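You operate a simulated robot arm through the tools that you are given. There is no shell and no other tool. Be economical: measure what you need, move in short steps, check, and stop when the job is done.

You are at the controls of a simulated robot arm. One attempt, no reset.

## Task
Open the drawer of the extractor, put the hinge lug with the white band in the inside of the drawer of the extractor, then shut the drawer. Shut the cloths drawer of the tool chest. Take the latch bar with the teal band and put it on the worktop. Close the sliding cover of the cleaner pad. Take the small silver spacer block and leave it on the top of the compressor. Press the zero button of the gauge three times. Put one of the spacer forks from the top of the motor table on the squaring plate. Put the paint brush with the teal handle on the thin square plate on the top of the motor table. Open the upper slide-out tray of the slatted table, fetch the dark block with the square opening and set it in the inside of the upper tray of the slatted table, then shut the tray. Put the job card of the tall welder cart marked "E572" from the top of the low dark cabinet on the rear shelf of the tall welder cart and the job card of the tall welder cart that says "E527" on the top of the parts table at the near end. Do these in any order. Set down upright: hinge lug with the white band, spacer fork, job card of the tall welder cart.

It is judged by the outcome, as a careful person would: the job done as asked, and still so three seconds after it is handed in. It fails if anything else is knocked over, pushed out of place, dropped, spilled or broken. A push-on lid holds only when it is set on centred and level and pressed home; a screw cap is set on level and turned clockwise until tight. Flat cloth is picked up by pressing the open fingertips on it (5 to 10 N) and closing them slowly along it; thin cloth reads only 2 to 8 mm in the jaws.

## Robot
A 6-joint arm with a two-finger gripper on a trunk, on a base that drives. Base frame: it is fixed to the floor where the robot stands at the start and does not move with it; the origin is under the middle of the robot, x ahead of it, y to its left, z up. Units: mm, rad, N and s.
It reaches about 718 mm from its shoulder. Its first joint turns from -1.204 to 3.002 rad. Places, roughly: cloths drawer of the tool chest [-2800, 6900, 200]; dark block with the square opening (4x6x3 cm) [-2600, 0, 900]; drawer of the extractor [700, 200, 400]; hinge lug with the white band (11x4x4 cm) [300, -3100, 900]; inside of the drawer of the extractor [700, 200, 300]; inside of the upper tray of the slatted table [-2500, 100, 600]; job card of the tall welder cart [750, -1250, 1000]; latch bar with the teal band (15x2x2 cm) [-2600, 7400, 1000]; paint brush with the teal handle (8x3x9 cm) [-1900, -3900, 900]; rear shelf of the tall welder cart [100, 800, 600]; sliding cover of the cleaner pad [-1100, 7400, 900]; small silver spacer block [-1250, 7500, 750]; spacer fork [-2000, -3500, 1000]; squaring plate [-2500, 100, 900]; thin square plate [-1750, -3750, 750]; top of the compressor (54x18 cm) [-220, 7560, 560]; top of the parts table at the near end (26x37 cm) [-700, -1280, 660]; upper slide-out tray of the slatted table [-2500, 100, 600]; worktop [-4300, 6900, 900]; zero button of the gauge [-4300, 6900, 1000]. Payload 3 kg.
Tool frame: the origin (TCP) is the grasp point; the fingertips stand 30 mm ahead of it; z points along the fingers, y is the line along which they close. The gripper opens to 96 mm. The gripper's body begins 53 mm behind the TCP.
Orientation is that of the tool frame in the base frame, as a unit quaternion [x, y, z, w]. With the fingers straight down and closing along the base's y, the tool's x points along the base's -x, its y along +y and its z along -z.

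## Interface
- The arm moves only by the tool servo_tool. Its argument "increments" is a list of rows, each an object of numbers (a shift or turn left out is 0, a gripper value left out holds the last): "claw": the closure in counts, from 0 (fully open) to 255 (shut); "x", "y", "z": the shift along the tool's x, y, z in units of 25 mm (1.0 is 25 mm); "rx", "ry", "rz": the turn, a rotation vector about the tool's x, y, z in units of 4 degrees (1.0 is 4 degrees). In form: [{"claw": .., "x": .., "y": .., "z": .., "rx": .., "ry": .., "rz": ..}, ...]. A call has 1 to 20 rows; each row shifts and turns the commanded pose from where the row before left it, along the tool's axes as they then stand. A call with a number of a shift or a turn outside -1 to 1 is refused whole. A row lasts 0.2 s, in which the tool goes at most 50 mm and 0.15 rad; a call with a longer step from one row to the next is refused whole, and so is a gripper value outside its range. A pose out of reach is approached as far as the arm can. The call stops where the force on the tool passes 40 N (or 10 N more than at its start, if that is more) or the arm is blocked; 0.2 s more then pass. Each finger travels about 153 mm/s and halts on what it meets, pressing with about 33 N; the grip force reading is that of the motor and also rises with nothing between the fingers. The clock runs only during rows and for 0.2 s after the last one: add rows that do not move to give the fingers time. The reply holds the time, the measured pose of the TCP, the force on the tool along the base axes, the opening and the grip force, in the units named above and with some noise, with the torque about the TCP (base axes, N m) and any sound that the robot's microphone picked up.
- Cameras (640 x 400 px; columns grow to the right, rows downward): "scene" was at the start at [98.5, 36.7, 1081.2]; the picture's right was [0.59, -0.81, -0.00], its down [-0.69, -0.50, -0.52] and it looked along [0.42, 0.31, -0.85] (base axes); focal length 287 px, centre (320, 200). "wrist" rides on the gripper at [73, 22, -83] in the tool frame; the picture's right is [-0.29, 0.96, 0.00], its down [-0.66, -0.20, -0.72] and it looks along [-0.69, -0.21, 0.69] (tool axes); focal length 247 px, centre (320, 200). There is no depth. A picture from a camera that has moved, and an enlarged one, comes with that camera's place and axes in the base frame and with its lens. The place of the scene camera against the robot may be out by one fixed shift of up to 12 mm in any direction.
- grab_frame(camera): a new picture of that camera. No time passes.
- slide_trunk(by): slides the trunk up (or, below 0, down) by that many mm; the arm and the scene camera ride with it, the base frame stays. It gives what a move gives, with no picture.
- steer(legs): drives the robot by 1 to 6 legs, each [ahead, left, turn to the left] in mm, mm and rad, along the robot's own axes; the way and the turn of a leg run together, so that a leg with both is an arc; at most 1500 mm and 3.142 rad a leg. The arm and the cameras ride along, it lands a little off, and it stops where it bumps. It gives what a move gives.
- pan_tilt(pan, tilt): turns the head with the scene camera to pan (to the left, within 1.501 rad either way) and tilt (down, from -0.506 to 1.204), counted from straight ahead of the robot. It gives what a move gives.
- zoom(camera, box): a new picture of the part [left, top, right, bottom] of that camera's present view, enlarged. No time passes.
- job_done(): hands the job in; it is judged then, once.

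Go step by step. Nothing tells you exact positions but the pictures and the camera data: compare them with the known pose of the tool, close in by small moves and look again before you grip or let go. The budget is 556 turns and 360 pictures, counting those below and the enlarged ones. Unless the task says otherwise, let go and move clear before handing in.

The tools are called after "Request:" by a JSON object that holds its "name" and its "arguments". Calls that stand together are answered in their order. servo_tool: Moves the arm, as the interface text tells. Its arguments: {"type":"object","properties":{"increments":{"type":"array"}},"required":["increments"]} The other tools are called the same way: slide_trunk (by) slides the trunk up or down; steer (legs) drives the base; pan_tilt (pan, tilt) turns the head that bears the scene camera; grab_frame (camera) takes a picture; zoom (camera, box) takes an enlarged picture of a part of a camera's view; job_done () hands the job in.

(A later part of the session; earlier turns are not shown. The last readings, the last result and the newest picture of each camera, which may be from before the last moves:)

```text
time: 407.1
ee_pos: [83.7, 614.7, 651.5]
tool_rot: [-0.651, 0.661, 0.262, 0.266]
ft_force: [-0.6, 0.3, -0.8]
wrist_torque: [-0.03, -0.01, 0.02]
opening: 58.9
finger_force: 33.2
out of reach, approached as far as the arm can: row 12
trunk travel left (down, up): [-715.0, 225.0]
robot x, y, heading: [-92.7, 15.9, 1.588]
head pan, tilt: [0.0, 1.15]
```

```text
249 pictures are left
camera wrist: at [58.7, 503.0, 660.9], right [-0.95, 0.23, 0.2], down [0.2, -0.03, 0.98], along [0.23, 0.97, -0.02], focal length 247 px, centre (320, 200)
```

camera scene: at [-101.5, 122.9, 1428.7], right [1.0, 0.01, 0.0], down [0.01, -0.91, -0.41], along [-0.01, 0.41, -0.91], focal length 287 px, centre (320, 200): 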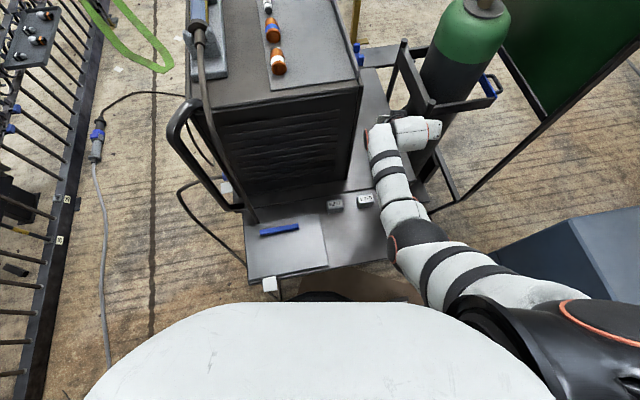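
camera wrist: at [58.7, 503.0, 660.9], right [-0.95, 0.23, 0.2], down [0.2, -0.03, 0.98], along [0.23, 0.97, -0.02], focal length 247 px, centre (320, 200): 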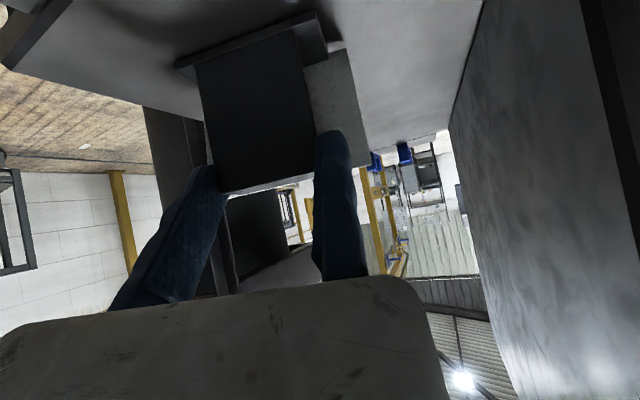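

Request:
{"name": "slide_trunk", "arguments": {"by": -6}}

Request:
{"name": "servo_tool", "arguments": {"increments": [{"z": -0.02}]}}

Request:
{"name": "slide_trunk", "arguments": {"by": -5}}

```text
time: 407.7
ee_pos: [84.3, 614.7, 647.4]
tool_rot: [-0.65, 0.66, 0.264, 0.267]
ft_force: [1.7, 1.9, 5.8]
wrist_torque: [0.16, -0.04, 0.01]
opening: 58.9
finger_force: 33.4
trunk travel left (down, up): [-709.0, 231.0]
robot x, y, heading: [-93.0, 13.8, 1.584]
head pan, tilt: [0.0, 1.15]
```

```text
time: 408.1
ee_pos: [84.0, 614.4, 647.6]
tool_rot: [-0.65, 0.661, 0.263, 0.268]
ft_force: [0.8, 3.8, 8.9]
wrist_torque: [0.36, -0.09, -0.02]
opening: 59.2
finger_force: 32.6
trunk travel left (down, up): [-709.0, 231.0]
robot x, y, heading: [-90.3, 17.8, 1.58]
head pan, tilt: [0.0, 1.15]
```

```text
time: 408.6
ee_pos: [84.3, 613.7, 646.8]
tool_rot: [-0.65, 0.659, 0.265, 0.27]
ft_force: [3.9, 1.1, 26.1]
wrist_torque: [0.44, -0.87, -0.03]
opening: 58.8
finger_force: 33.0
trunk travel left (down, up): [-704.0, 236.0]
robot x, y, heading: [-90.1, 15.6, 1.582]
head pan, tilt: [0.0, 1.15]
```

The shelf is at z≈550 here, so the card would sit near its front edge. Lift, lower the trunk a bit for reach, go 45 mm further north and set down.

Request:
{"name": "servo_tool", "arguments": {"increments": [{"z": -0.69, "x": -0.72}, {"z": -0.69, "x": -0.72}, {"z": -0.69, "x": -0.72}, {"z": -0.69, "x": -0.72}]}}

Request:
{"name": "slide_trunk", "arguments": {"by": -70}}

Request:
{"name": "servo_tool", "arguments": {"increments": [{"z": 0.65, "x": -0.62}, {"z": 0.65, "x": -0.62}]}}

Request:
{"name": "grab_frame", "arguments": {"camera": "scene"}}

```text
time: 409.6
ee_pos: [83.3, 617.4, 741.5]
tool_rot: [-0.65, 0.662, 0.261, 0.266]
ft_force: [0.6, 0.2, 0.3]
wrist_torque: [0.0, 0.01, -0.01]
opening: 59.2
finger_force: 33.3
trunk travel left (down, up): [-704.0, 236.0]
robot x, y, heading: [-93.9, 15.3, 1.585]
head pan, tilt: [0.0, 1.15]
```

```text
time: 410.7
ee_pos: [84.0, 618.6, 672.0]
tool_rot: [-0.65, 0.661, 0.263, 0.267]
ft_force: [-0.5, -0.2, -0.8]
wrist_torque: [-0.05, 0.03, 0.0]
opening: 59.2
finger_force: 32.7
trunk travel left (down, up): [-634.0, 306.0]
robot x, y, heading: [-91.4, 19.0, 1.58]
head pan, tilt: [0.0, 1.15]
```

```text
time: 411.3
ee_pos: [85.7, 663.9, 670.0]
tool_rot: [-0.65, 0.662, 0.261, 0.267]
ft_force: [-0.5, -0.5, 0.1]
wrist_torque: [-0.01, -0.01, 0.0]
opening: 58.7
finger_force: 33.1
trunk travel left (down, up): [-634.0, 306.0]
robot x, y, heading: [-91.1, 14.5, 1.585]
head pan, tilt: [0.0, 1.15]
```

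```text
248 pictures are left
camera scene: at [-101.7, 122.3, 1242.7], right [1.0, 0.01, 0.0], down [0.01, -0.91, -0.41], along [-0.01, 0.41, -0.91], focal length 287 px, centre (320, 200)
```

scene: 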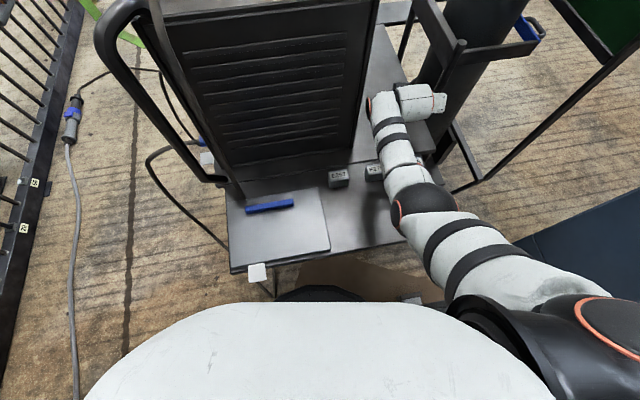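

Request:
{"name": "servo_tool", "arguments": {"increments": [{"z": 0.14, "x": 0.145}, {"z": 0.14, "x": 0.145}, {"z": 0.14, "x": 0.145}, {"z": 0.1, "x": 0.1}, {"z": 0.08, "x": 0.08}, {"z": 0.06, "x": 0.06}, {"z": 0.06, "x": 0.06}, {"z": 0.06, "x": 0.06}]}}

```text
time: 413.1
ee_pos: [83.9, 661.5, 646.5]
tool_rot: [-0.649, 0.66, 0.265, 0.27]
ft_force: [-0.2, -2.0, 18.4]
wrist_torque: [0.09, -0.3, -0.09]
opening: 58.7
finger_force: 33.1
trunk travel left (down, up): [-634.0, 306.0]
robot x, y, heading: [-95.0, 12.4, 1.585]
head pan, tilt: [0.0, 1.15]
```

Contact. Release and retreat along the tool axis.

Request:
{"name": "servo_tool", "arguments": {"increments": [{"z": -0.03, "x": -0.03}, {"claw": 70}, {"claw": 40}, {"claw": 30, "y": 0.15}, {"z": -0.6}, {"z": -0.8}, {"z": -1}, {"z": -1}]}}

Request:
{"name": "grab_frame", "arguments": {"camera": "wrist"}}

```text
time: 414.9
ee_pos: [79.6, 603.9, 704.4]
tool_rot: [-0.65, 0.662, 0.262, 0.267]
ft_force: [0.3, 0.0, -0.1]
wrist_torque: [-0.04, -0.03, 0.01]
opening: 84.6
finger_force: 0.1
trunk travel left (down, up): [-634.0, 306.0]
robot x, y, heading: [-97.1, 15.8, 1.583]
head pan, tilt: [0.0, 1.15]
```

```text
247 pictures are left
camera wrist: at [55.2, 492.4, 713.4], right [-0.95, 0.23, 0.2], down [0.2, -0.03, 0.98], along [0.23, 0.97, -0.02], focal length 247 px, centre (320, 200)
```

wrist: 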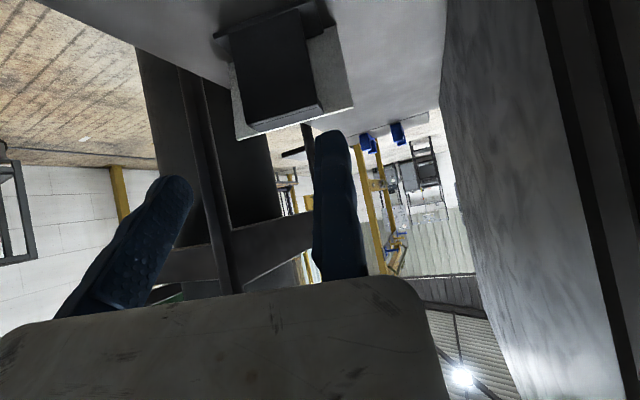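

Request:
{"name": "slide_trunk", "arguments": {"by": 150}}

Request:
{"name": "steer", "arguments": {"legs": [[-350, 0, 0]]}}

Request:
{"name": "servo_tool", "arguments": {"increments": [{"ry": 1, "x": 0.3}, {"ry": 1, "x": 0.3}, {"ry": 1, "x": 0.3}, {"ry": 1, "x": 0.3}, {"ry": 1, "x": 0.3}, {"ry": 1, "x": 0.3}, {"ry": 1, "x": 0.3}, {"ry": 1, "x": 0.3}, {"ry": 1, "x": 0.3}, {"ry": 1, "x": 0.3}, {"ry": 1, "x": 0.3}]}}

Request:
{"name": "pan_tilt", "arguments": {"pan": 0.0, "tilt": 0.7}}

Request:
{"name": "zoom", "arguments": {"camera": "scene", "box": [220, 150, 480, 350]}}

```text
time: 416.7
ee_pos: [80.6, 605.1, 853.7]
tool_rot: [-0.65, 0.662, 0.261, 0.267]
ft_force: [-0.8, 0.3, -0.2]
wrist_torque: [0.03, 0.0, -0.01]
opening: 84.6
finger_force: 0.1
trunk travel left (down, up): [-784.0, 156.0]
robot x, y, heading: [-93.8, 15.7, 1.582]
head pan, tilt: [0.0, 1.15]
```

```text
time: 418.9
ee_pos: [85.3, 263.7, 854.6]
tool_rot: [-0.65, 0.662, 0.262, 0.267]
ft_force: [-0.5, -0.6, -0.4]
wrist_torque: [0.0, 0.04, 0.0]
opening: 84.7
finger_force: 0.0
trunk travel left (down, up): [-784.0, 156.0]
robot x, y, heading: [-87.5, -322.6, 1.582]
head pan, tilt: [0.0, 1.15]
```

```text
time: 421.3
ee_pos: [83.5, 190.4, 821.2]
tool_rot: [-0.7, 0.714, -0.002, -0.001]
ft_force: [-0.7, -0.6, 0.8]
wrist_torque: [0.0, -0.02, -0.02]
opening: 84.7
finger_force: 0.1
trunk travel left (down, up): [-784.0, 156.0]
robot x, y, heading: [-92.1, -326.4, 1.581]
head pan, tilt: [0.0, 1.15]
```

```text
time: 422.2
ee_pos: [83.3, 190.6, 821.5]
tool_rot: [-0.7, 0.714, -0.001, 0.0]
ft_force: [0.6, -0.6, -0.5]
wrist_torque: [-0.02, 0.0, 0.01]
opening: 84.7
finger_force: 0.0
trunk travel left (down, up): [-784.0, 156.0]
robot x, y, heading: [-93.3, -319.8, 1.582]
head pan, tilt: [0.0, 0.7]
```

```text
2.00 times, centred on (350, 250) of scene
camera zoom: at [-97.9, -193.3, 1425.8], right [1.0, 0.01, 0.0], down [0.01, -0.64, -0.76], along [-0.01, 0.76, -0.64], focal length 574 px, centre (260, 100)
```

zoom: 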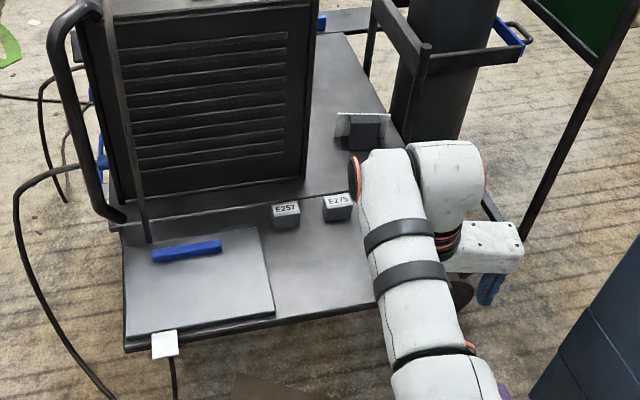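

Card E572 stands on the rear shelf. Next, head to the motor table in the south-west; drive and look.

Request:
{"name": "steer", "arguments": {"legs": [[-1000, 0, 0], [-900, 0, 0], [0, 0, 1.56], [600, 0, 0]]}}

Request:
{"name": "pan_tilt", "arguments": {"pan": 0.4, "tilt": 0.4}}

Request:
{"name": "grab_frame", "arguments": {"camera": "scene"}}

```text
time: 438.5
ee_pos: [-1197.5, -2036.9, 820.4]
tool_rot: [1.0, -0.015, 0.0, 0.0]
ft_force: [0.2, -1.0, 0.8]
wrist_torque: [0.0, 0.01, 0.03]
opening: 84.5
finger_force: 0.0
trunk travel left (down, up): [-784.0, 156.0]
robot x, y, heading: [-683.5, -2216.8, 3.14]
head pan, tilt: [0.0, 0.7]
```

```text
time: 439.4
ee_pos: [-1198.7, -2037.9, 821.5]
tool_rot: [1.0, -0.016, 0.001, 0.0]
ft_force: [-0.3, -0.4, -0.4]
wrist_torque: [0.0, -0.05, 0.01]
opening: 84.7
finger_force: 0.1
trunk travel left (down, up): [-784.0, 156.0]
robot x, y, heading: [-689.2, -2219.0, 3.136]
head pan, tilt: [0.4, 0.4]
```

```text
245 pictures are left
camera scene: at [-827.2, -2255.9, 1452.7], right [-0.39, 0.92, 0.0], down [0.36, 0.15, -0.92], along [-0.85, -0.36, -0.39], focal length 287 px, centre (320, 200)
```

scene: 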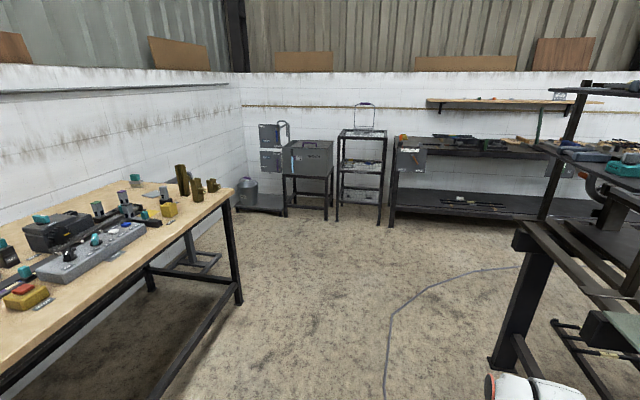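

The wooden bench on the left is the motor table. Zoom on its far end.

Request:
{"name": "zoom", "arguments": {"camera": "scene", "box": [60, 150, 260, 270]}}

```text
3.20 times, centred on (160, 210) of scene
camera zoom: at [-827.2, -2255.9, 1452.7], right [-0.39, 0.92, 0.0], down [0.36, 0.15, -0.92], along [-0.85, -0.36, -0.39], focal length 918 px, centre (832, 168)
```

zoom: 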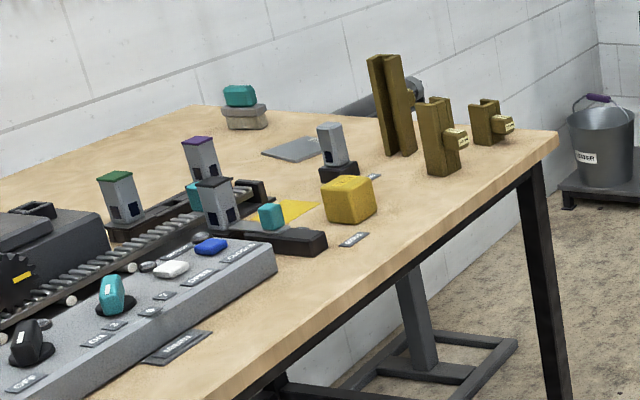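

The forks, plate and brush are at the bench's far (west) end. Drive along and view from the west side.

Request:
{"name": "steer", "arguments": {"legs": [[0, 350, 0], [1450, 0, 0]]}}

Request:
{"name": "pan_tilt", "arguments": {"pan": 1.4, "tilt": 0.5}}

Request:
{"name": "grab_frame", "arguments": {"camera": "scene"}}

```text
time: 448.4
ee_pos: [-2644.7, -2396.9, 821.0]
tool_rot: [1.0, -0.011, 0.001, 0.001]
ft_force: [-0.4, -0.8, 1.1]
wrist_torque: [-0.04, -0.03, 0.0]
opening: 84.9
finger_force: 0.1
trunk travel left (down, up): [-784.0, 156.0]
robot x, y, heading: [-2132.4, -2569.0, -3.138]
head pan, tilt: [0.4, 0.4]
```

```text
time: 449.7
ee_pos: [-2644.5, -2397.5, 819.6]
tool_rot: [1.0, -0.011, 0.001, 0.0]
ft_force: [-0.5, -0.2, 0.1]
wrist_torque: [-0.01, -0.02, 0.01]
opening: 84.7
finger_force: 0.0
trunk travel left (down, up): [-784.0, 156.0]
robot x, y, heading: [-2130.9, -2574.3, -3.131]
head pan, tilt: [1.4, 0.499]
```

```text
243 pictures are left
camera scene: at [-2201.3, -2666.5, 1443.6], right [-0.99, 0.17, 0.0], down [0.08, 0.47, -0.88], along [-0.14, -0.87, -0.48], focal length 287 px, centre (320, 200)
```

scene: 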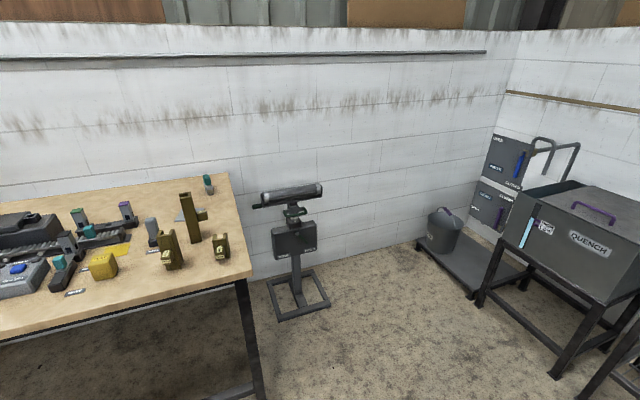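

Layout is clear: brush ≈(-1888,-3900), table top ≈840. I'll go to the bench's west end, facing east, keeping clear of the roller stand.

Request:
{"name": "slide_trunk", "arguments": {"by": 150}}

Request:
{"name": "steer", "arguments": {"legs": [[550, 0, 0], [0, 0, 3.135], [0, -1020, 0]]}}

Request:
{"name": "pan_tilt", "arguments": {"pan": 0.0, "tilt": 0.6}}

Request:
{"name": "grab_frame", "arguments": {"camera": "scene"}}

```text
time: 451.4
ee_pos: [-2643.3, -2397.8, 969.5]
tool_rot: [1.0, -0.011, 0.002, 0.001]
ft_force: [-0.4, -0.1, 0.5]
wrist_torque: [0.03, 0.02, 0.01]
opening: 84.6
finger_force: 0.1
trunk travel left (down, up): [-934.0, 6.0]
robot x, y, heading: [-2129.6, -2576.7, -3.14]
head pan, tilt: [1.4, 0.499]
```

```text
time: 466.9
ee_pos: [-2130.1, -3787.5, 970.0]
tool_rot: [0.001, 1.0, 0.001, -0.001]
ft_force: [-0.7, 0.1, 0.1]
wrist_torque: [0.02, 0.01, -0.02]
opening: 84.8
finger_force: 0.1
trunk travel left (down, up): [-934.0, 6.0]
robot x, y, heading: [-2646.2, -3624.3, 0.031]
head pan, tilt: [1.4, 0.499]
```

```text
time: 468.5
ee_pos: [-2130.2, -3786.8, 970.7]
tool_rot: [0.001, 1.0, 0.0, 0.0]
ft_force: [-0.2, -0.4, -0.3]
wrist_torque: [-0.02, 0.01, 0.0]
opening: 84.7
finger_force: 0.0
trunk travel left (down, up): [-934.0, 6.0]
robot x, y, heading: [-2646.5, -3623.8, 0.023]
head pan, tilt: [0.0, 0.6]
```

```text
242 pictures are left
camera scene: at [-2516.0, -3622.0, 1584.5], right [0.03, -1.0, 0.0], down [-0.56, -0.02, -0.83], along [0.82, 0.02, -0.56], focal length 287 px, centre (320, 200)
```

scene: 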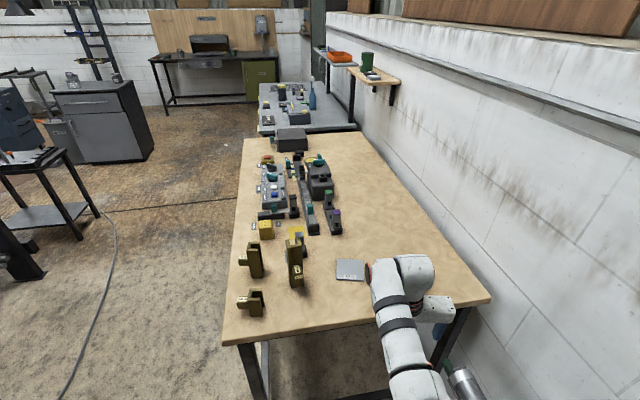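

Request:
{"name": "steer", "arguments": {"legs": [[290, 30, 0]]}}

Request:
{"name": "grab_frame", "arguments": {"camera": "wrist"}}

Request:
{"name": "pan_tilt", "arguments": {"pan": -0.3, "tilt": 0.9}}

Request:
{"name": "grab_frame", "arguments": {"camera": "scene"}}

```text
time: 470.4
ee_pos: [-1847.4, -3750.4, 970.9]
tool_rot: [0.001, 1.0, 0.0, -0.001]
ft_force: [1.0, 0.3, 1.5]
wrist_torque: [0.03, -0.01, -0.01]
opening: 84.7
finger_force: 0.2
trunk travel left (down, up): [-934.0, 6.0]
robot x, y, heading: [-2360.5, -3587.7, 0.025]
head pan, tilt: [0.0, 0.6]
```

```text
241 pictures are left
camera wrist: at [-1921.4, -3727.8, 1054.3], right [0.29, 0.96, 0.0], down [0.66, -0.2, 0.72], along [0.69, -0.21, -0.69], focal length 247 px, centre (320, 200)
```

wrist: 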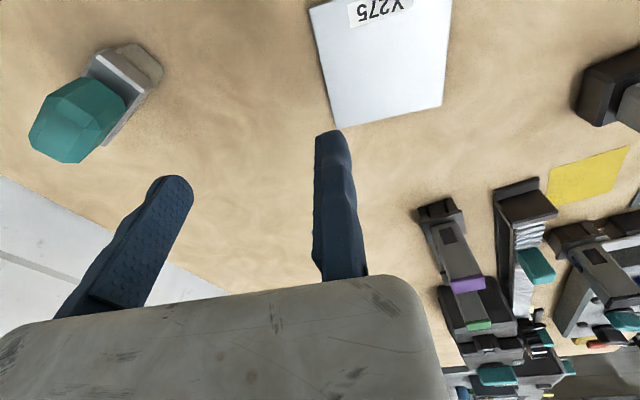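

```text
time: 471.2
ee_pos: [-1846.4, -3750.0, 971.5]
tool_rot: [0.001, 1.0, 0.0, -0.001]
ft_force: [0.4, 0.9, 0.1]
wrist_torque: [0.01, -0.01, -0.01]
opening: 84.5
finger_force: 0.0
trunk travel left (down, up): [-934.0, 6.0]
robot x, y, heading: [-2366.1, -3582.9, 0.024]
head pan, tilt: [-0.3, 0.901]
```

```text
240 pictures are left
camera scene: at [-2248.5, -3607.2, 1559.8], right [-0.27, -0.96, 0.0], down [-0.75, 0.21, -0.62], along [0.6, -0.17, -0.78], focal length 287 px, centre (320, 200)
```

scene: 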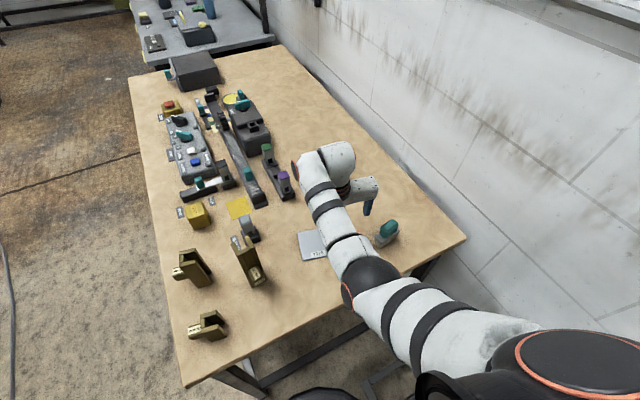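

Request:
{"name": "zoom", "arguments": {"camera": "wrist", "box": [0, 0, 240, 200]}}

Request:
{"name": "zoom", "arguments": {"camera": "scene", "box": [280, 190, 440, 290]}}

```text
2.00 times, centred on (120, 100) of wrist
camera zoom: at [-1920.1, -3727.7, 1053.6], right [0.29, 0.96, 0.0], down [0.66, -0.2, 0.72], along [0.69, -0.21, -0.69], focal length 494 px, centre (720, 400)
```

zoom: 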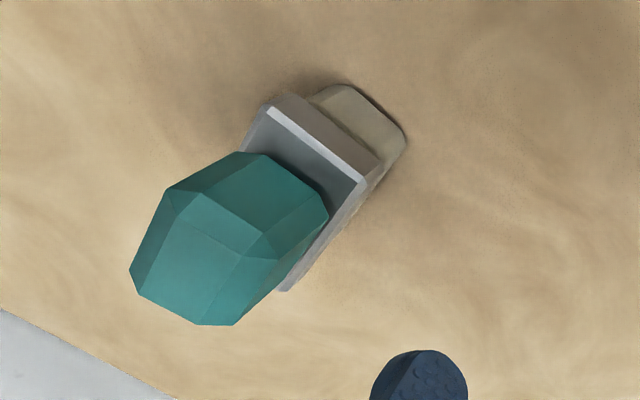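

```text
4.00 times, centred on (360, 240) of scene
camera zoom: at [-2248.5, -3607.2, 1559.8], right [-0.27, -0.96, 0.0], down [-0.75, 0.21, -0.62], along [0.6, -0.17, -0.78], focal length 1147 px, centre (160, 40)
```

zoom: 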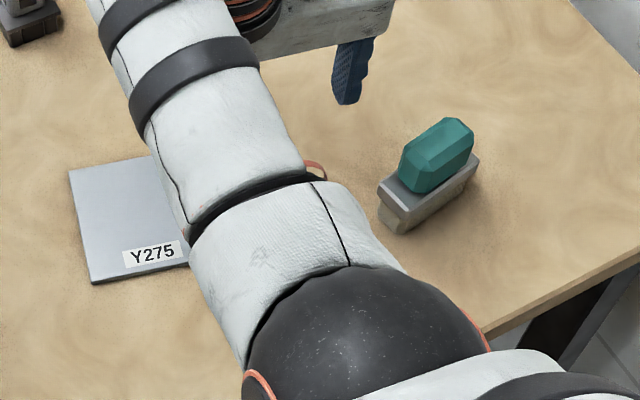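

Brush stands with its long axis along y at ≈(-1887,-3911). Turn the tool so the jaws close along x and move over it.

Request:
{"name": "servo_tool", "arguments": {"increments": [{"rz": 1}, {"rz": 1}, {"rz": 1}, {"rz": 1}, {"rz": 1}, {"rz": 1}, {"rz": 1}, {"rz": 1}, {"rz": 1}, {"rz": 1}, {"rz": 1}, {"rz": 1}, {"rz": 1}, {"rz": 1}, {"rz": 1}, {"rz": 1}, {"rz": 1}, {"rz": 1}, {"rz": 1}, {"rz": 1}]}}

Request:
{"name": "servo_tool", "arguments": {"increments": [{"x": -0.88, "y": -0.24}, {"x": -0.88, "y": -0.24}, {"x": -0.88, "y": -0.24}, {"x": -0.88, "y": -0.24}, {"x": -0.88, "y": -0.24}, {"x": -0.88, "y": -0.24}]}}

Request:
{"name": "grab_frame", "arguments": {"camera": "wrist"}}

```text
time: 475.4
ee_pos: [-1846.5, -3749.5, 970.7]
tool_rot: [0.644, 0.765, -0.001, -0.001]
ft_force: [-0.2, 0.3, 0.7]
wrist_torque: [0.0, 0.01, 0.01]
opening: 84.8
finger_force: 0.1
trunk travel left (down, up): [-934.0, 6.0]
robot x, y, heading: [-2369.0, -3586.2, 0.025]
head pan, tilt: [-0.3, 0.901]
```

```text
time: 476.8
ee_pos: [-1860.3, -3887.8, 969.3]
tool_rot: [0.642, 0.766, 0.0, -0.001]
ft_force: [0.3, -0.6, 0.2]
wrist_torque: [0.02, -0.04, -0.03]
opening: 84.8
finger_force: 0.0
trunk travel left (down, up): [-934.0, 6.0]
robot x, y, heading: [-2367.8, -3579.4, 0.027]
head pan, tilt: [-0.3, 0.901]
```

```text
237 pictures are left
camera wrist: at [-1850.1, -3812.0, 1053.3], right [0.99, -0.12, 0.0], down [-0.08, -0.69, 0.72], along [-0.09, -0.72, -0.69], focal length 247 px, centre (320, 200)
```

wrist: 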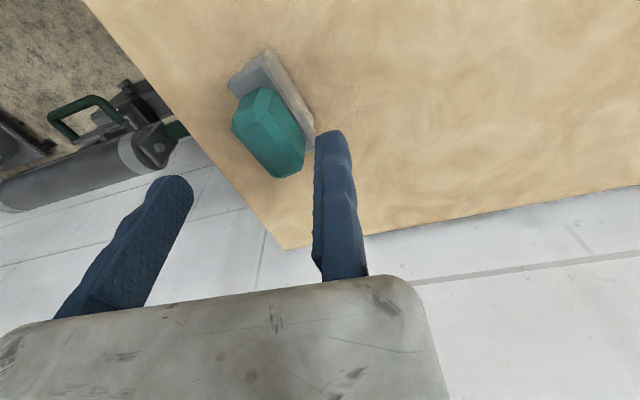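

Request:
{"name": "servo_tool", "arguments": {"increments": [{"y": -0.25, "x": -0.1}, {"z": 0.6}, {"z": 0.6}, {"z": 0.5}]}}

Request:
{"name": "grab_frame", "arguments": {"camera": "wrist"}}

```text
time: 477.8
ee_pos: [-1864.9, -3888.5, 927.6]
tool_rot: [0.643, 0.765, -0.001, -0.001]
ft_force: [-0.7, 0.1, 0.6]
wrist_torque: [-0.04, -0.01, -0.01]
opening: 84.5
finger_force: 0.1
trunk travel left (down, up): [-934.0, 6.0]
robot x, y, heading: [-2367.5, -3584.9, 0.027]
head pan, tilt: [-0.3, 0.901]
```

```text
236 pictures are left
camera wrist: at [-1855.8, -3814.3, 1011.4], right [0.99, -0.12, 0.0], down [-0.08, -0.69, 0.72], along [-0.09, -0.72, -0.69], focal length 247 px, centre (320, 200)
```

wrist: 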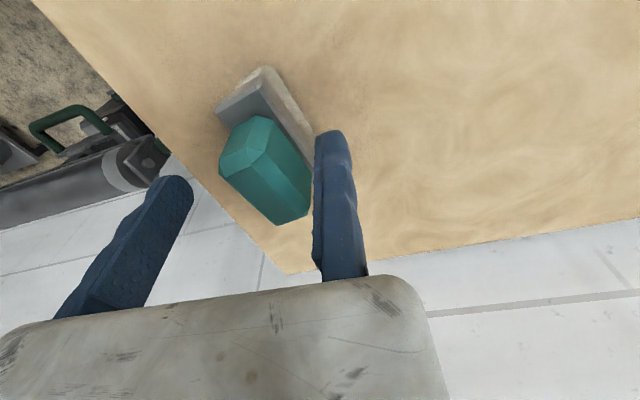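

Request:
{"name": "servo_tool", "arguments": {"increments": [{"y": 0.2}, {"z": 0.4}, {"z": 0.4}, {"claw": 80}, {"claw": 130}, {"claw": 180}, {"claw": 240}, {"claw": 240}]}}

Request:
{"name": "grab_frame", "arguments": {"camera": "wrist"}}

```text
time: 479.6
ee_pos: [-1859.2, -3889.1, 908.4]
tool_rot: [0.643, 0.766, -0.001, -0.001]
ft_force: [-0.1, -0.4, 0.3]
wrist_torque: [-0.01, 0.02, 0.0]
opening: 29.2
finger_force: 33.2
trunk travel left (down, up): [-934.0, 6.0]
robot x, y, heading: [-2364.9, -3586.1, 0.034]
head pan, tilt: [-0.3, 0.901]
```

```text
235 pictures are left
camera wrist: at [-1851.7, -3813.6, 991.0], right [0.99, -0.12, 0.0], down [-0.08, -0.69, 0.72], along [-0.09, -0.72, -0.69], focal length 247 px, centre (320, 200)
```

wrist: 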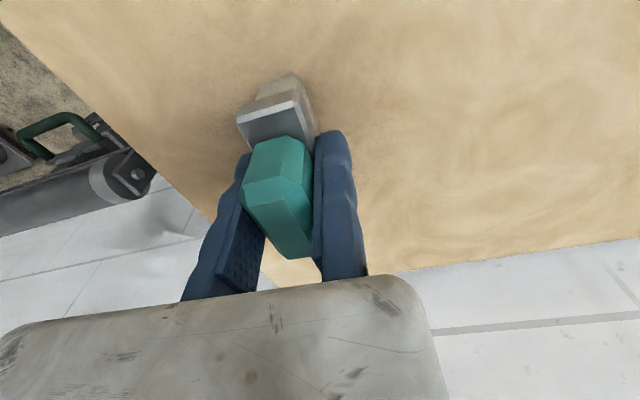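

Brush gripped (29 mm). Lift and carry it over the thin plate.

Request:
{"name": "servo_tool", "arguments": {"increments": [{"z": -0.6}, {"z": -0.6}, {"z": -0.6}]}}

Request:
{"name": "steer", "arguments": {"legs": [[40, 0, 0]]}}

Request:
{"name": "servo_tool", "arguments": {"increments": [{"x": 0.94, "y": 0.11}, {"x": 0.94, "y": 0.11}, {"x": 0.94, "y": 0.11}, {"x": 0.94, "y": 0.11}, {"x": 0.94, "y": 0.11}, {"x": 0.94, "y": 0.11}, {"x": 0.94, "y": 0.11}, {"x": 0.94, "y": 0.11}]}}

Request:
{"name": "grab_frame", "arguments": {"camera": "wrist"}}

Request:
{"name": "grab_frame", "arguments": {"camera": "scene"}}

```text
time: 480.4
ee_pos: [-1859.3, -3888.8, 954.4]
tool_rot: [0.643, 0.766, -0.001, -0.001]
ft_force: [0.4, 0.0, -1.7]
wrist_torque: [-0.02, -0.01, -0.01]
opening: 29.2
finger_force: 33.3
trunk travel left (down, up): [-934.0, 6.0]
robot x, y, heading: [-2363.9, -3584.7, 0.028]
head pan, tilt: [-0.3, 0.901]
```

```text
time: 481.3
ee_pos: [-1823.2, -3886.9, 956.0]
tool_rot: [0.644, 0.765, 0.0, 0.001]
ft_force: [0.3, -0.2, -1.6]
wrist_torque: [-0.05, -0.06, 0.0]
opening: 29.0
finger_force: 33.4
trunk travel left (down, up): [-934.0, 6.0]
robot x, y, heading: [-2324.4, -3587.6, 0.027]
head pan, tilt: [-0.3, 0.901]
```

```text
time: 483.1
ee_pos: [-1830.3, -3697.4, 953.5]
tool_rot: [0.644, 0.765, -0.002, -0.001]
ft_force: [0.0, 0.2, -0.6]
wrist_torque: [0.01, 0.0, 0.02]
opening: 28.8
finger_force: 33.5
trunk travel left (down, up): [-934.0, 6.0]
robot x, y, heading: [-2322.5, -3582.8, 0.027]
head pan, tilt: [-0.3, 0.901]
```

```text
234 pictures are left
camera wrist: at [-1822.0, -3621.2, 1036.9], right [0.99, -0.12, 0.0], down [-0.08, -0.68, 0.72], along [-0.09, -0.72, -0.69], focal length 247 px, centre (320, 200)
```

wrist: 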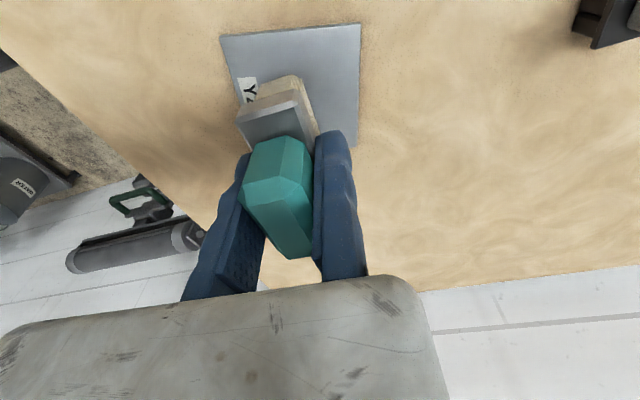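

```text
233 pictures are left
camera scene: at [-2209.4, -3604.7, 1559.8], right [-0.27, -0.96, 0.0], down [-0.75, 0.21, -0.62], along [0.6, -0.17, -0.78], focal length 287 px, centre (320, 200)
```

scene: 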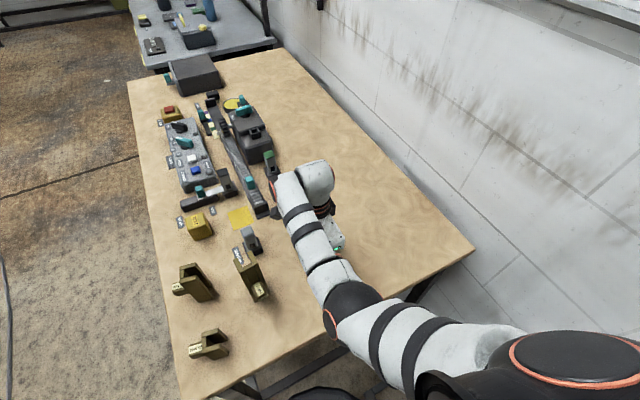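

Brush is centred over the plate. Lower to contact and release.

Request:
{"name": "servo_tool", "arguments": {"increments": [{"y": -0.2}, {"z": 0.5}, {"z": 0.5}, {"z": 0.3}, {"z": 0.1}, {"z": 0.1}, {"z": 0.1}, {"z": 0.1}, {"z": 0.1}, {"z": 0.1}]}}

```text
time: 485.3
ee_pos: [-1836.5, -3698.5, 908.6]
tool_rot: [0.643, 0.766, 0.001, 0.002]
ft_force: [7.0, 0.8, 34.0]
wrist_torque: [-0.2, 0.31, 0.09]
opening: 29.5
finger_force: 33.3
trunk travel left (down, up): [-934.0, 6.0]
robot x, y, heading: [-2324.8, -3584.2, 0.03]
head pan, tilt: [-0.3, 0.901]
```

Request:
{"name": "servo_tool", "arguments": {"increments": [{"z": -0.1}, {"claw": 170}, {"claw": 130}, {"claw": 90, "y": 0.15}, {"z": -0.6}, {"z": -1}, {"z": -1}]}}

Request:
{"name": "grab_frame", "arguments": {"camera": "wrist"}}

```text
time: 486.9
ee_pos: [-1831.2, -3699.0, 972.7]
tool_rot: [0.643, 0.766, -0.001, -0.001]
ft_force: [-0.2, 0.5, -1.0]
wrist_torque: [0.01, 0.02, -0.01]
opening: 62.2
finger_force: 0.1
trunk travel left (down, up): [-934.0, 6.0]
robot x, y, heading: [-2327.2, -3584.8, 0.024]
head pan, tilt: [-0.3, 0.901]
```

```text
232 pictures are left
camera wrist: at [-1822.4, -3623.9, 1056.0], right [0.99, -0.12, 0.0], down [-0.08, -0.69, 0.72], along [-0.09, -0.72, -0.69], focal length 247 px, centre (320, 200)
```

wrist: 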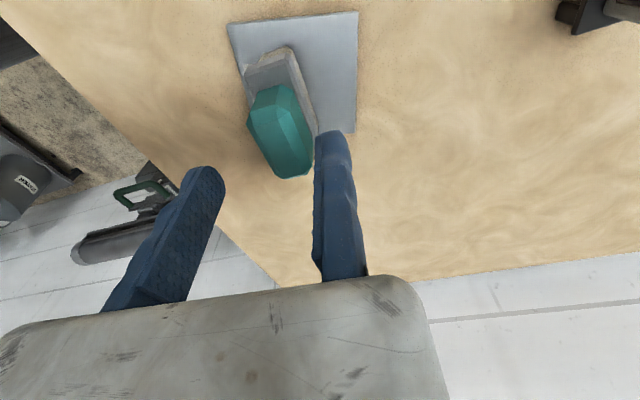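

The brush sits on the plate but near its west edge; I'll regrip and shift it ~14 mm east to be centred.

Request:
{"name": "servo_tool", "arguments": {"increments": [{"z": 1}, {"z": 1}, {"z": 0.5}, {"claw": 130}, {"claw": 180}, {"claw": 240}, {"claw": 240}, {"z": -0.5}, {"y": 0.6}, {"z": 0.3}, {"z": 0.1}, {"z": 0.1}, {"z": 0.05}]}}

```text
time: 489.7
ee_pos: [-1818.7, -3697.5, 911.8]
tool_rot: [0.643, 0.766, -0.001, -0.001]
ft_force: [-0.3, -0.5, 10.6]
wrist_torque: [0.1, 0.19, 0.04]
opening: 29.0
finger_force: 33.2
trunk travel left (down, up): [-934.0, 6.0]
robot x, y, heading: [-2328.3, -3580.1, 0.029]
head pan, tilt: [-0.3, 0.901]
```

Request:
{"name": "servo_tool", "arguments": {"increments": [{"claw": 170}, {"claw": 130}, {"claw": 90, "y": 0.1}, {"z": -0.6}, {"z": -1}, {"z": -1}]}}

Request:
{"name": "grab_frame", "arguments": {"camera": "wrist"}}

```text
time: 491.1
ee_pos: [-1813.1, -3695.7, 976.8]
tool_rot: [0.643, 0.765, -0.001, -0.001]
ft_force: [0.0, 0.4, 0.4]
wrist_torque: [0.03, -0.02, 0.03]
opening: 62.5
finger_force: 0.0
trunk travel left (down, up): [-934.0, 6.0]
robot x, y, heading: [-2329.2, -3585.3, 0.028]
head pan, tilt: [-0.3, 0.901]
```

```text
231 pictures are left
camera wrist: at [-1804.3, -3621.0, 1058.7], right [0.99, -0.12, 0.0], down [-0.08, -0.69, 0.72], along [-0.09, -0.72, -0.69], focal length 247 px, centre (320, 200)
```

wrist: 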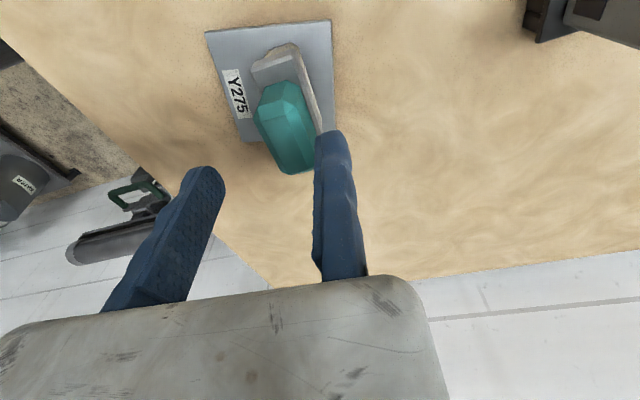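

Brush is centred on the plate. Now inspect the forks.

Request:
{"name": "zoom", "arguments": {"camera": "scene", "box": [150, 210, 300, 390]}}

```text
2.22 times, centred on (225, 300) of scene
camera zoom: at [-2209.4, -3606.1, 1559.7], right [-0.27, -0.96, 0.0], down [-0.75, 0.21, -0.62], along [0.6, -0.17, -0.78], focal length 637 px, centre (531, -22)
```

zoom: 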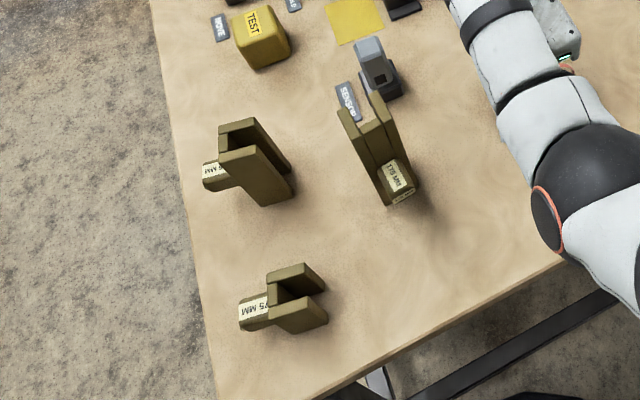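

Three fork sizes; I'll take the small 75 mm one at ≈(-2018,-3440). Back out, sidestep north, and come in over it.

Request:
{"name": "steer", "arguments": {"legs": [[-400, 0, 0], [0, 255, 0], [160, 0, 0]]}}

Request:
{"name": "servo_tool", "arguments": {"increments": [{"rz": 1, "claw": 0}, {"rz": 1}, {"rz": 1}, {"rz": 1}, {"rz": 1}, {"rz": 1}, {"rz": 1}]}}

Request:
{"name": "grab_frame", "arguments": {"camera": "wrist"}}

```text
time: 496.1
ee_pos: [-2064.8, -3450.7, 975.5]
tool_rot: [0.647, 0.762, 0.0, 0.0]
ft_force: [-0.4, -0.5, -0.6]
wrist_torque: [0.01, -0.04, 0.0]
opening: 62.0
finger_force: 0.1
trunk travel left (down, up): [-934.0, 6.0]
robot x, y, heading: [-2572.3, -3334.4, 0.021]
head pan, tilt: [-0.3, 0.901]
```

```text
time: 497.7
ee_pos: [-2064.4, -3450.9, 973.9]
tool_rot: [0.812, 0.584, -0.003, -0.001]
ft_force: [0.1, -0.1, 0.0]
wrist_torque: [0.0, 0.01, -0.02]
opening: 96.1
finger_force: 0.1
trunk travel left (down, up): [-934.0, 6.0]
robot x, y, heading: [-2575.6, -3334.2, 0.019]
head pan, tilt: [-0.3, 0.901]
```

```text
229 pictures are left
camera wrist: at [-2020.3, -3388.7, 1058.1], right [0.81, -0.58, 0.0], down [-0.4, -0.56, 0.72], along [-0.42, -0.59, -0.69], focal length 247 px, centre (320, 200)
```

wrist: 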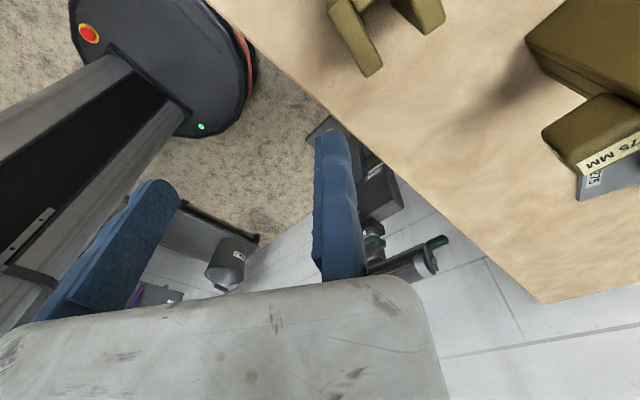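

Request:
{"name": "servo_tool", "arguments": {"increments": [{"rz": -1}, {"rz": -1}, {"rz": -1}, {"rz": -1}, {"rz": -1}, {"rz": -0.6}]}}

Request:
{"name": "steer", "arguments": {"legs": [[85, 26, 0]]}}

Request:
{"name": "grab_frame", "arguments": {"camera": "wrist"}}

```text
time: 499.1
ee_pos: [-2064.8, -3450.4, 973.9]
tool_rot: [0.683, 0.731, -0.001, -0.001]
ft_force: [0.3, -1.3, -0.2]
wrist_torque: [0.03, 0.0, 0.01]
opening: 95.7
finger_force: 0.0
trunk travel left (down, up): [-934.0, 6.0]
robot x, y, heading: [-2577.2, -3328.9, 0.015]
head pan, tilt: [-0.3, 0.901]
```

```text
time: 500.2
ee_pos: [-1979.7, -3422.2, 974.9]
tool_rot: [0.683, 0.73, 0.0, -0.001]
ft_force: [-0.5, -0.4, -0.4]
wrist_torque: [-0.02, 0.01, 0.0]
opening: 96.0
finger_force: 0.0
trunk travel left (down, up): [-934.0, 6.0]
robot x, y, heading: [-2489.1, -3305.6, 0.02]
head pan, tilt: [-0.3, 0.901]
```

```text
228 pictures are left
camera wrist: at [-1963.5, -3348.9, 1059.0], right [0.97, -0.23, 0.0], down [-0.16, -0.67, 0.72], along [-0.17, -0.7, -0.69], focal length 247 px, centre (320, 200)
```

wrist: 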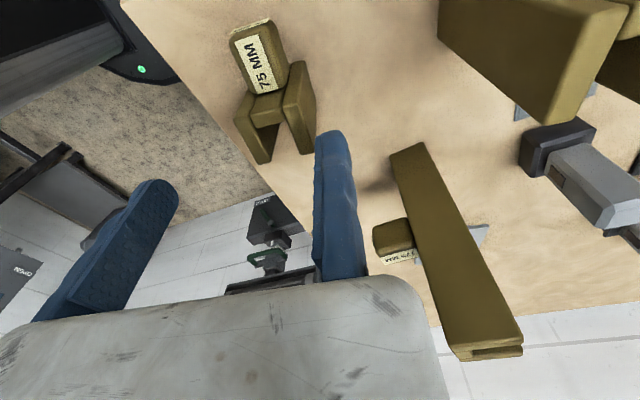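

Request:
{"name": "servo_tool", "arguments": {"increments": [{"z": 0.6}, {"z": 0.6}, {"z": 0.6}]}}

Request:
{"name": "grab_frame", "arguments": {"camera": "wrist"}}

```text
time: 501.0
ee_pos: [-1979.7, -3421.9, 929.6]
tool_rot: [0.682, 0.731, -0.002, -0.001]
ft_force: [0.1, 0.0, 0.1]
wrist_torque: [0.0, 0.01, 0.02]
opening: 95.9
finger_force: 0.0
trunk travel left (down, up): [-934.0, 6.0]
robot x, y, heading: [-2490.9, -3305.1, 0.025]
head pan, tilt: [-0.3, 0.901]
```

```text
227 pictures are left
camera wrist: at [-1962.1, -3348.9, 1012.8], right [0.97, -0.23, 0.0], down [-0.15, -0.67, 0.72], along [-0.17, -0.7, -0.69], focal length 247 px, centre (320, 200)
```

wrist: 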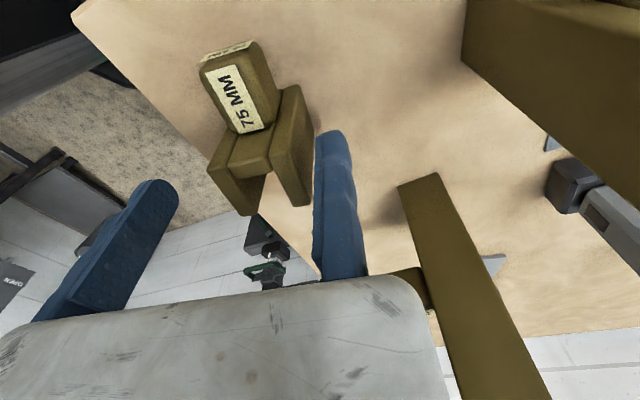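

Request:
{"name": "servo_tool", "arguments": {"increments": [{"z": 0.5}, {"z": 0.5}, {"z": 0.4}, {"claw": 60}, {"claw": 100}, {"claw": 140}, {"claw": 220}, {"claw": 220}]}}

Request:
{"name": "grab_frame", "arguments": {"camera": "wrist"}}

```text
time: 502.8
ee_pos: [-1981.3, -3423.0, 896.9]
tool_rot: [0.682, 0.731, 0.0, -0.001]
ft_force: [-0.5, -0.6, 0.5]
wrist_torque: [-0.02, -0.03, 0.05]
opening: 41.7
finger_force: 33.0
trunk travel left (down, up): [-934.0, 6.0]
robot x, y, heading: [-2485.3, -3302.9, 0.02]
head pan, tilt: [-0.3, 0.901]
```

```text
226 pictures are left
camera wrist: at [-1963.3, -3349.2, 979.2], right [0.97, -0.23, 0.0], down [-0.16, -0.67, 0.72], along [-0.17, -0.7, -0.69], focal length 247 px, centre (320, 200)
```

wrist: 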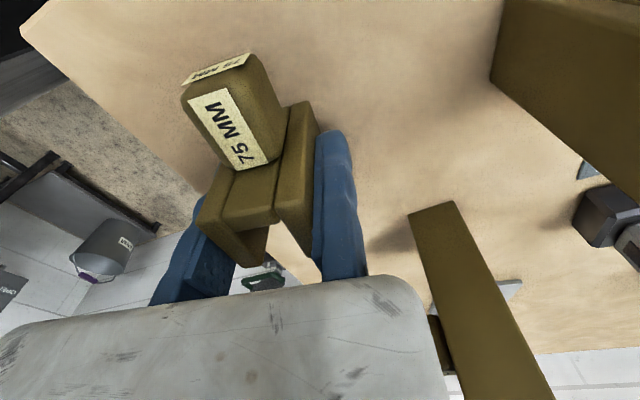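

Fork held. Lift, back out west, and look north for the slatted table.

Request:
{"name": "servo_tool", "arguments": {"increments": [{"z": -0.8}, {"z": -0.8}, {"z": -0.8}, {"z": -0.7}]}}

Request:
{"name": "steer", "arguments": {"legs": [[-200, 0, 0], [0, 700, 0], [0, 0, 1.55]]}}

Request:
{"name": "pan_tilt", "arguments": {"pan": 0.0, "tilt": 0.4}}

Request:
{"name": "grab_frame", "arguments": {"camera": "scene"}}

```text
time: 503.8
ee_pos: [-1980.6, -3422.4, 971.7]
tool_rot: [0.683, 0.731, -0.001, -0.001]
ft_force: [-0.1, 0.3, -3.7]
wrist_torque: [-0.01, -0.08, 0.0]
opening: 41.4
finger_force: 33.1
trunk travel left (down, up): [-934.0, 6.0]
robot x, y, heading: [-2491.1, -3302.8, 0.017]
head pan, tilt: [-0.3, 0.901]
```

```text
time: 512.6
ee_pos: [-2570.5, -2107.3, 973.6]
tool_rot: [-0.017, 1.0, -0.002, 0.0]
ft_force: [-0.7, 0.5, -3.3]
wrist_torque: [0.08, -0.03, 0.0]
opening: 41.7
finger_force: 33.3
trunk travel left (down, up): [-934.0, 6.0]
robot x, y, heading: [-2705.8, -2615.2, 1.555]
head pan, tilt: [-0.3, 0.901]
```

```text
time: 513.5
ee_pos: [-2568.8, -2108.7, 972.5]
tool_rot: [-0.017, 1.0, -0.002, 0.0]
ft_force: [-0.3, -0.2, -2.3]
wrist_torque: [0.1, 0.0, 0.02]
opening: 41.5
finger_force: 32.8
trunk travel left (down, up): [-934.0, 6.0]
robot x, y, heading: [-2702.8, -2617.6, 1.562]
head pan, tilt: [0.0, 0.4]
```

```text
225 pictures are left
camera scene: at [-2707.6, -2475.5, 1602.6], right [1.0, -0.02, 0.0], down [-0.01, -0.39, -0.92], along [0.01, 0.92, -0.39], focal length 287 px, centre (320, 200)
```

scene: 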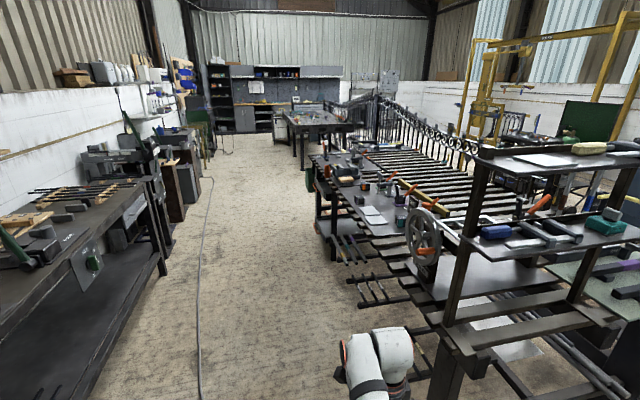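

The slatted table runs north along x≈-2700..; drive up the corridor to the squaring plate.

Request:
{"name": "steer", "arguments": {"legs": [[0, 450, 0], [1300, 0, 0], [900, 0, 0]]}}

Request:
{"name": "pan_tilt", "arguments": {"pan": -0.7, "tilt": 0.55}}

Request:
{"name": "grab_frame", "arguments": {"camera": "scene"}}

```text
time: 526.7
ee_pos: [-3002.5, 108.2, 973.8]
tool_rot: [-0.021, 1.0, -0.002, 0.0]
ft_force: [0.2, 0.1, -3.0]
wrist_torque: [0.07, -0.02, -0.06]
opening: 41.7
finger_force: 33.5
trunk travel left (down, up): [-934.0, 6.0]
robot x, y, heading: [-3131.7, -398.0, 1.569]
head pan, tilt: [0.0, 0.4]
```

```text
time: 527.8
ee_pos: [-3002.3, 108.7, 971.8]
tool_rot: [-0.022, 1.0, -0.001, 0.0]
ft_force: [-1.1, -0.5, -2.8]
wrist_torque: [0.1, -0.01, -0.01]
opening: 41.8
finger_force: 33.2
trunk travel left (down, up): [-934.0, 6.0]
robot x, y, heading: [-3132.5, -398.6, 1.565]
head pan, tilt: [-0.7, 0.55]
```

```text
224 pictures are left
camera scene: at [-3079.8, -283.8, 1589.0], right [0.76, -0.65, 0.0], down [-0.34, -0.4, -0.85], along [0.55, 0.65, -0.52], focal length 287 px, centre (320, 200)
```

scene: 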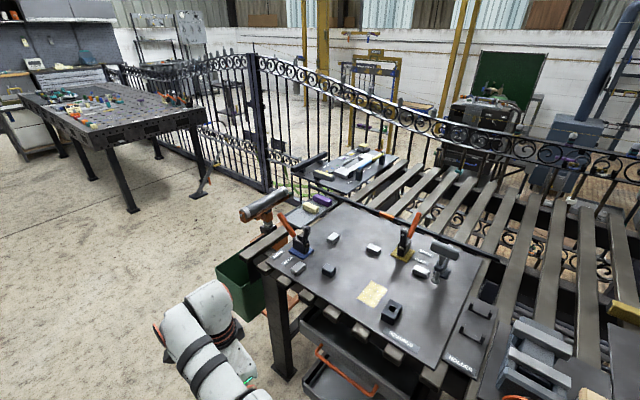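

Request:
{"name": "zoom", "arguments": {"camera": "scene", "box": [230, 180, 510, 400]}}

```text
1.82 times, centred on (370, 290) of scene
camera zoom: at [-3079.8, -283.8, 1589.0], right [0.76, -0.65, 0.0], down [-0.34, -0.4, -0.85], along [0.55, 0.65, -0.52], focal length 521 px, centre (229, 36)
```

zoom: 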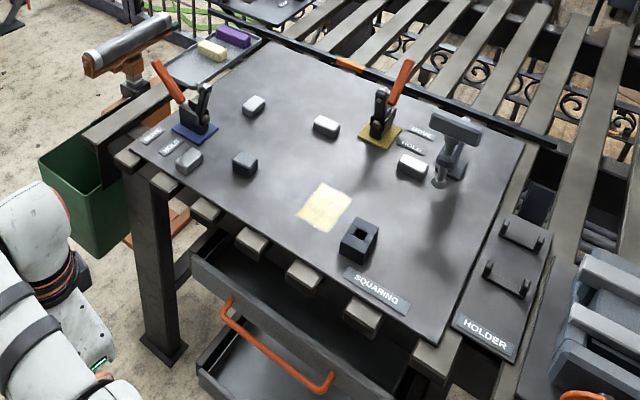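

The squaring plate is clear to see. I'll set the fork at a free spot ≈(-2635,130), approaching from the west.

Request:
{"name": "steer", "arguments": {"legs": [[660, 20, 0], [0, 0, -1.56]]}}

Request:
{"name": "pan_tilt", "arguments": {"pan": 0.0, "tilt": 0.8}}

Request:
{"name": "grab_frame", "arguments": {"camera": "scene"}}

Request:
{"name": "grab_frame", "arguments": {"camera": "wrist"}}

```text
time: 535.2
ee_pos: [-2638.0, 147.2, 972.3]
tool_rot: [0.679, 0.734, -0.002, -0.001]
ft_force: [-0.6, 0.0, -3.1]
wrist_torque: [-0.02, -0.07, 0.03]
opening: 41.6
finger_force: 32.9
trunk travel left (down, up): [-934.0, 6.0]
robot x, y, heading: [-3148.1, 259.1, 0.033]
head pan, tilt: [-0.7, 0.55]
```

```text
time: 536.3
ee_pos: [-2637.3, 147.8, 972.2]
tool_rot: [0.679, 0.734, -0.001, -0.001]
ft_force: [-0.5, 0.3, -2.4]
wrist_torque: [-0.02, -0.09, 0.02]
opening: 41.9
finger_force: 32.6
trunk travel left (down, up): [-934.0, 6.0]
robot x, y, heading: [-3149.1, 263.0, 0.025]
head pan, tilt: [0.0, 0.799]
```

```text
222 pictures are left
camera scene: at [-3024.5, 259.3, 1567.6], right [0.03, -1.0, 0.0], down [-0.72, -0.02, -0.7], along [0.7, 0.02, -0.72], focal length 287 px, centre (320, 200)
```

scene: 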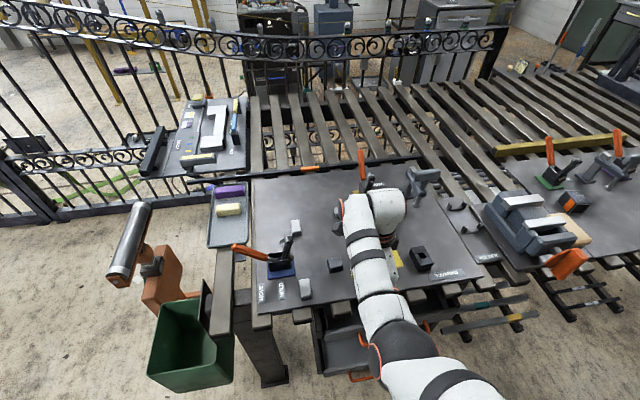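

```text
221 pictures are left
camera wrist: at [-2621.0, 220.6, 1055.6], right [0.98, -0.22, 0.0], down [-0.15, -0.67, 0.72], along [-0.16, -0.71, -0.69], focal length 247 px, centre (320, 200)
```

wrist: 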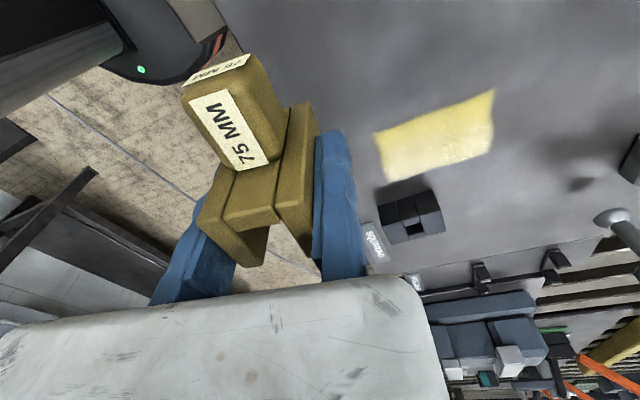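

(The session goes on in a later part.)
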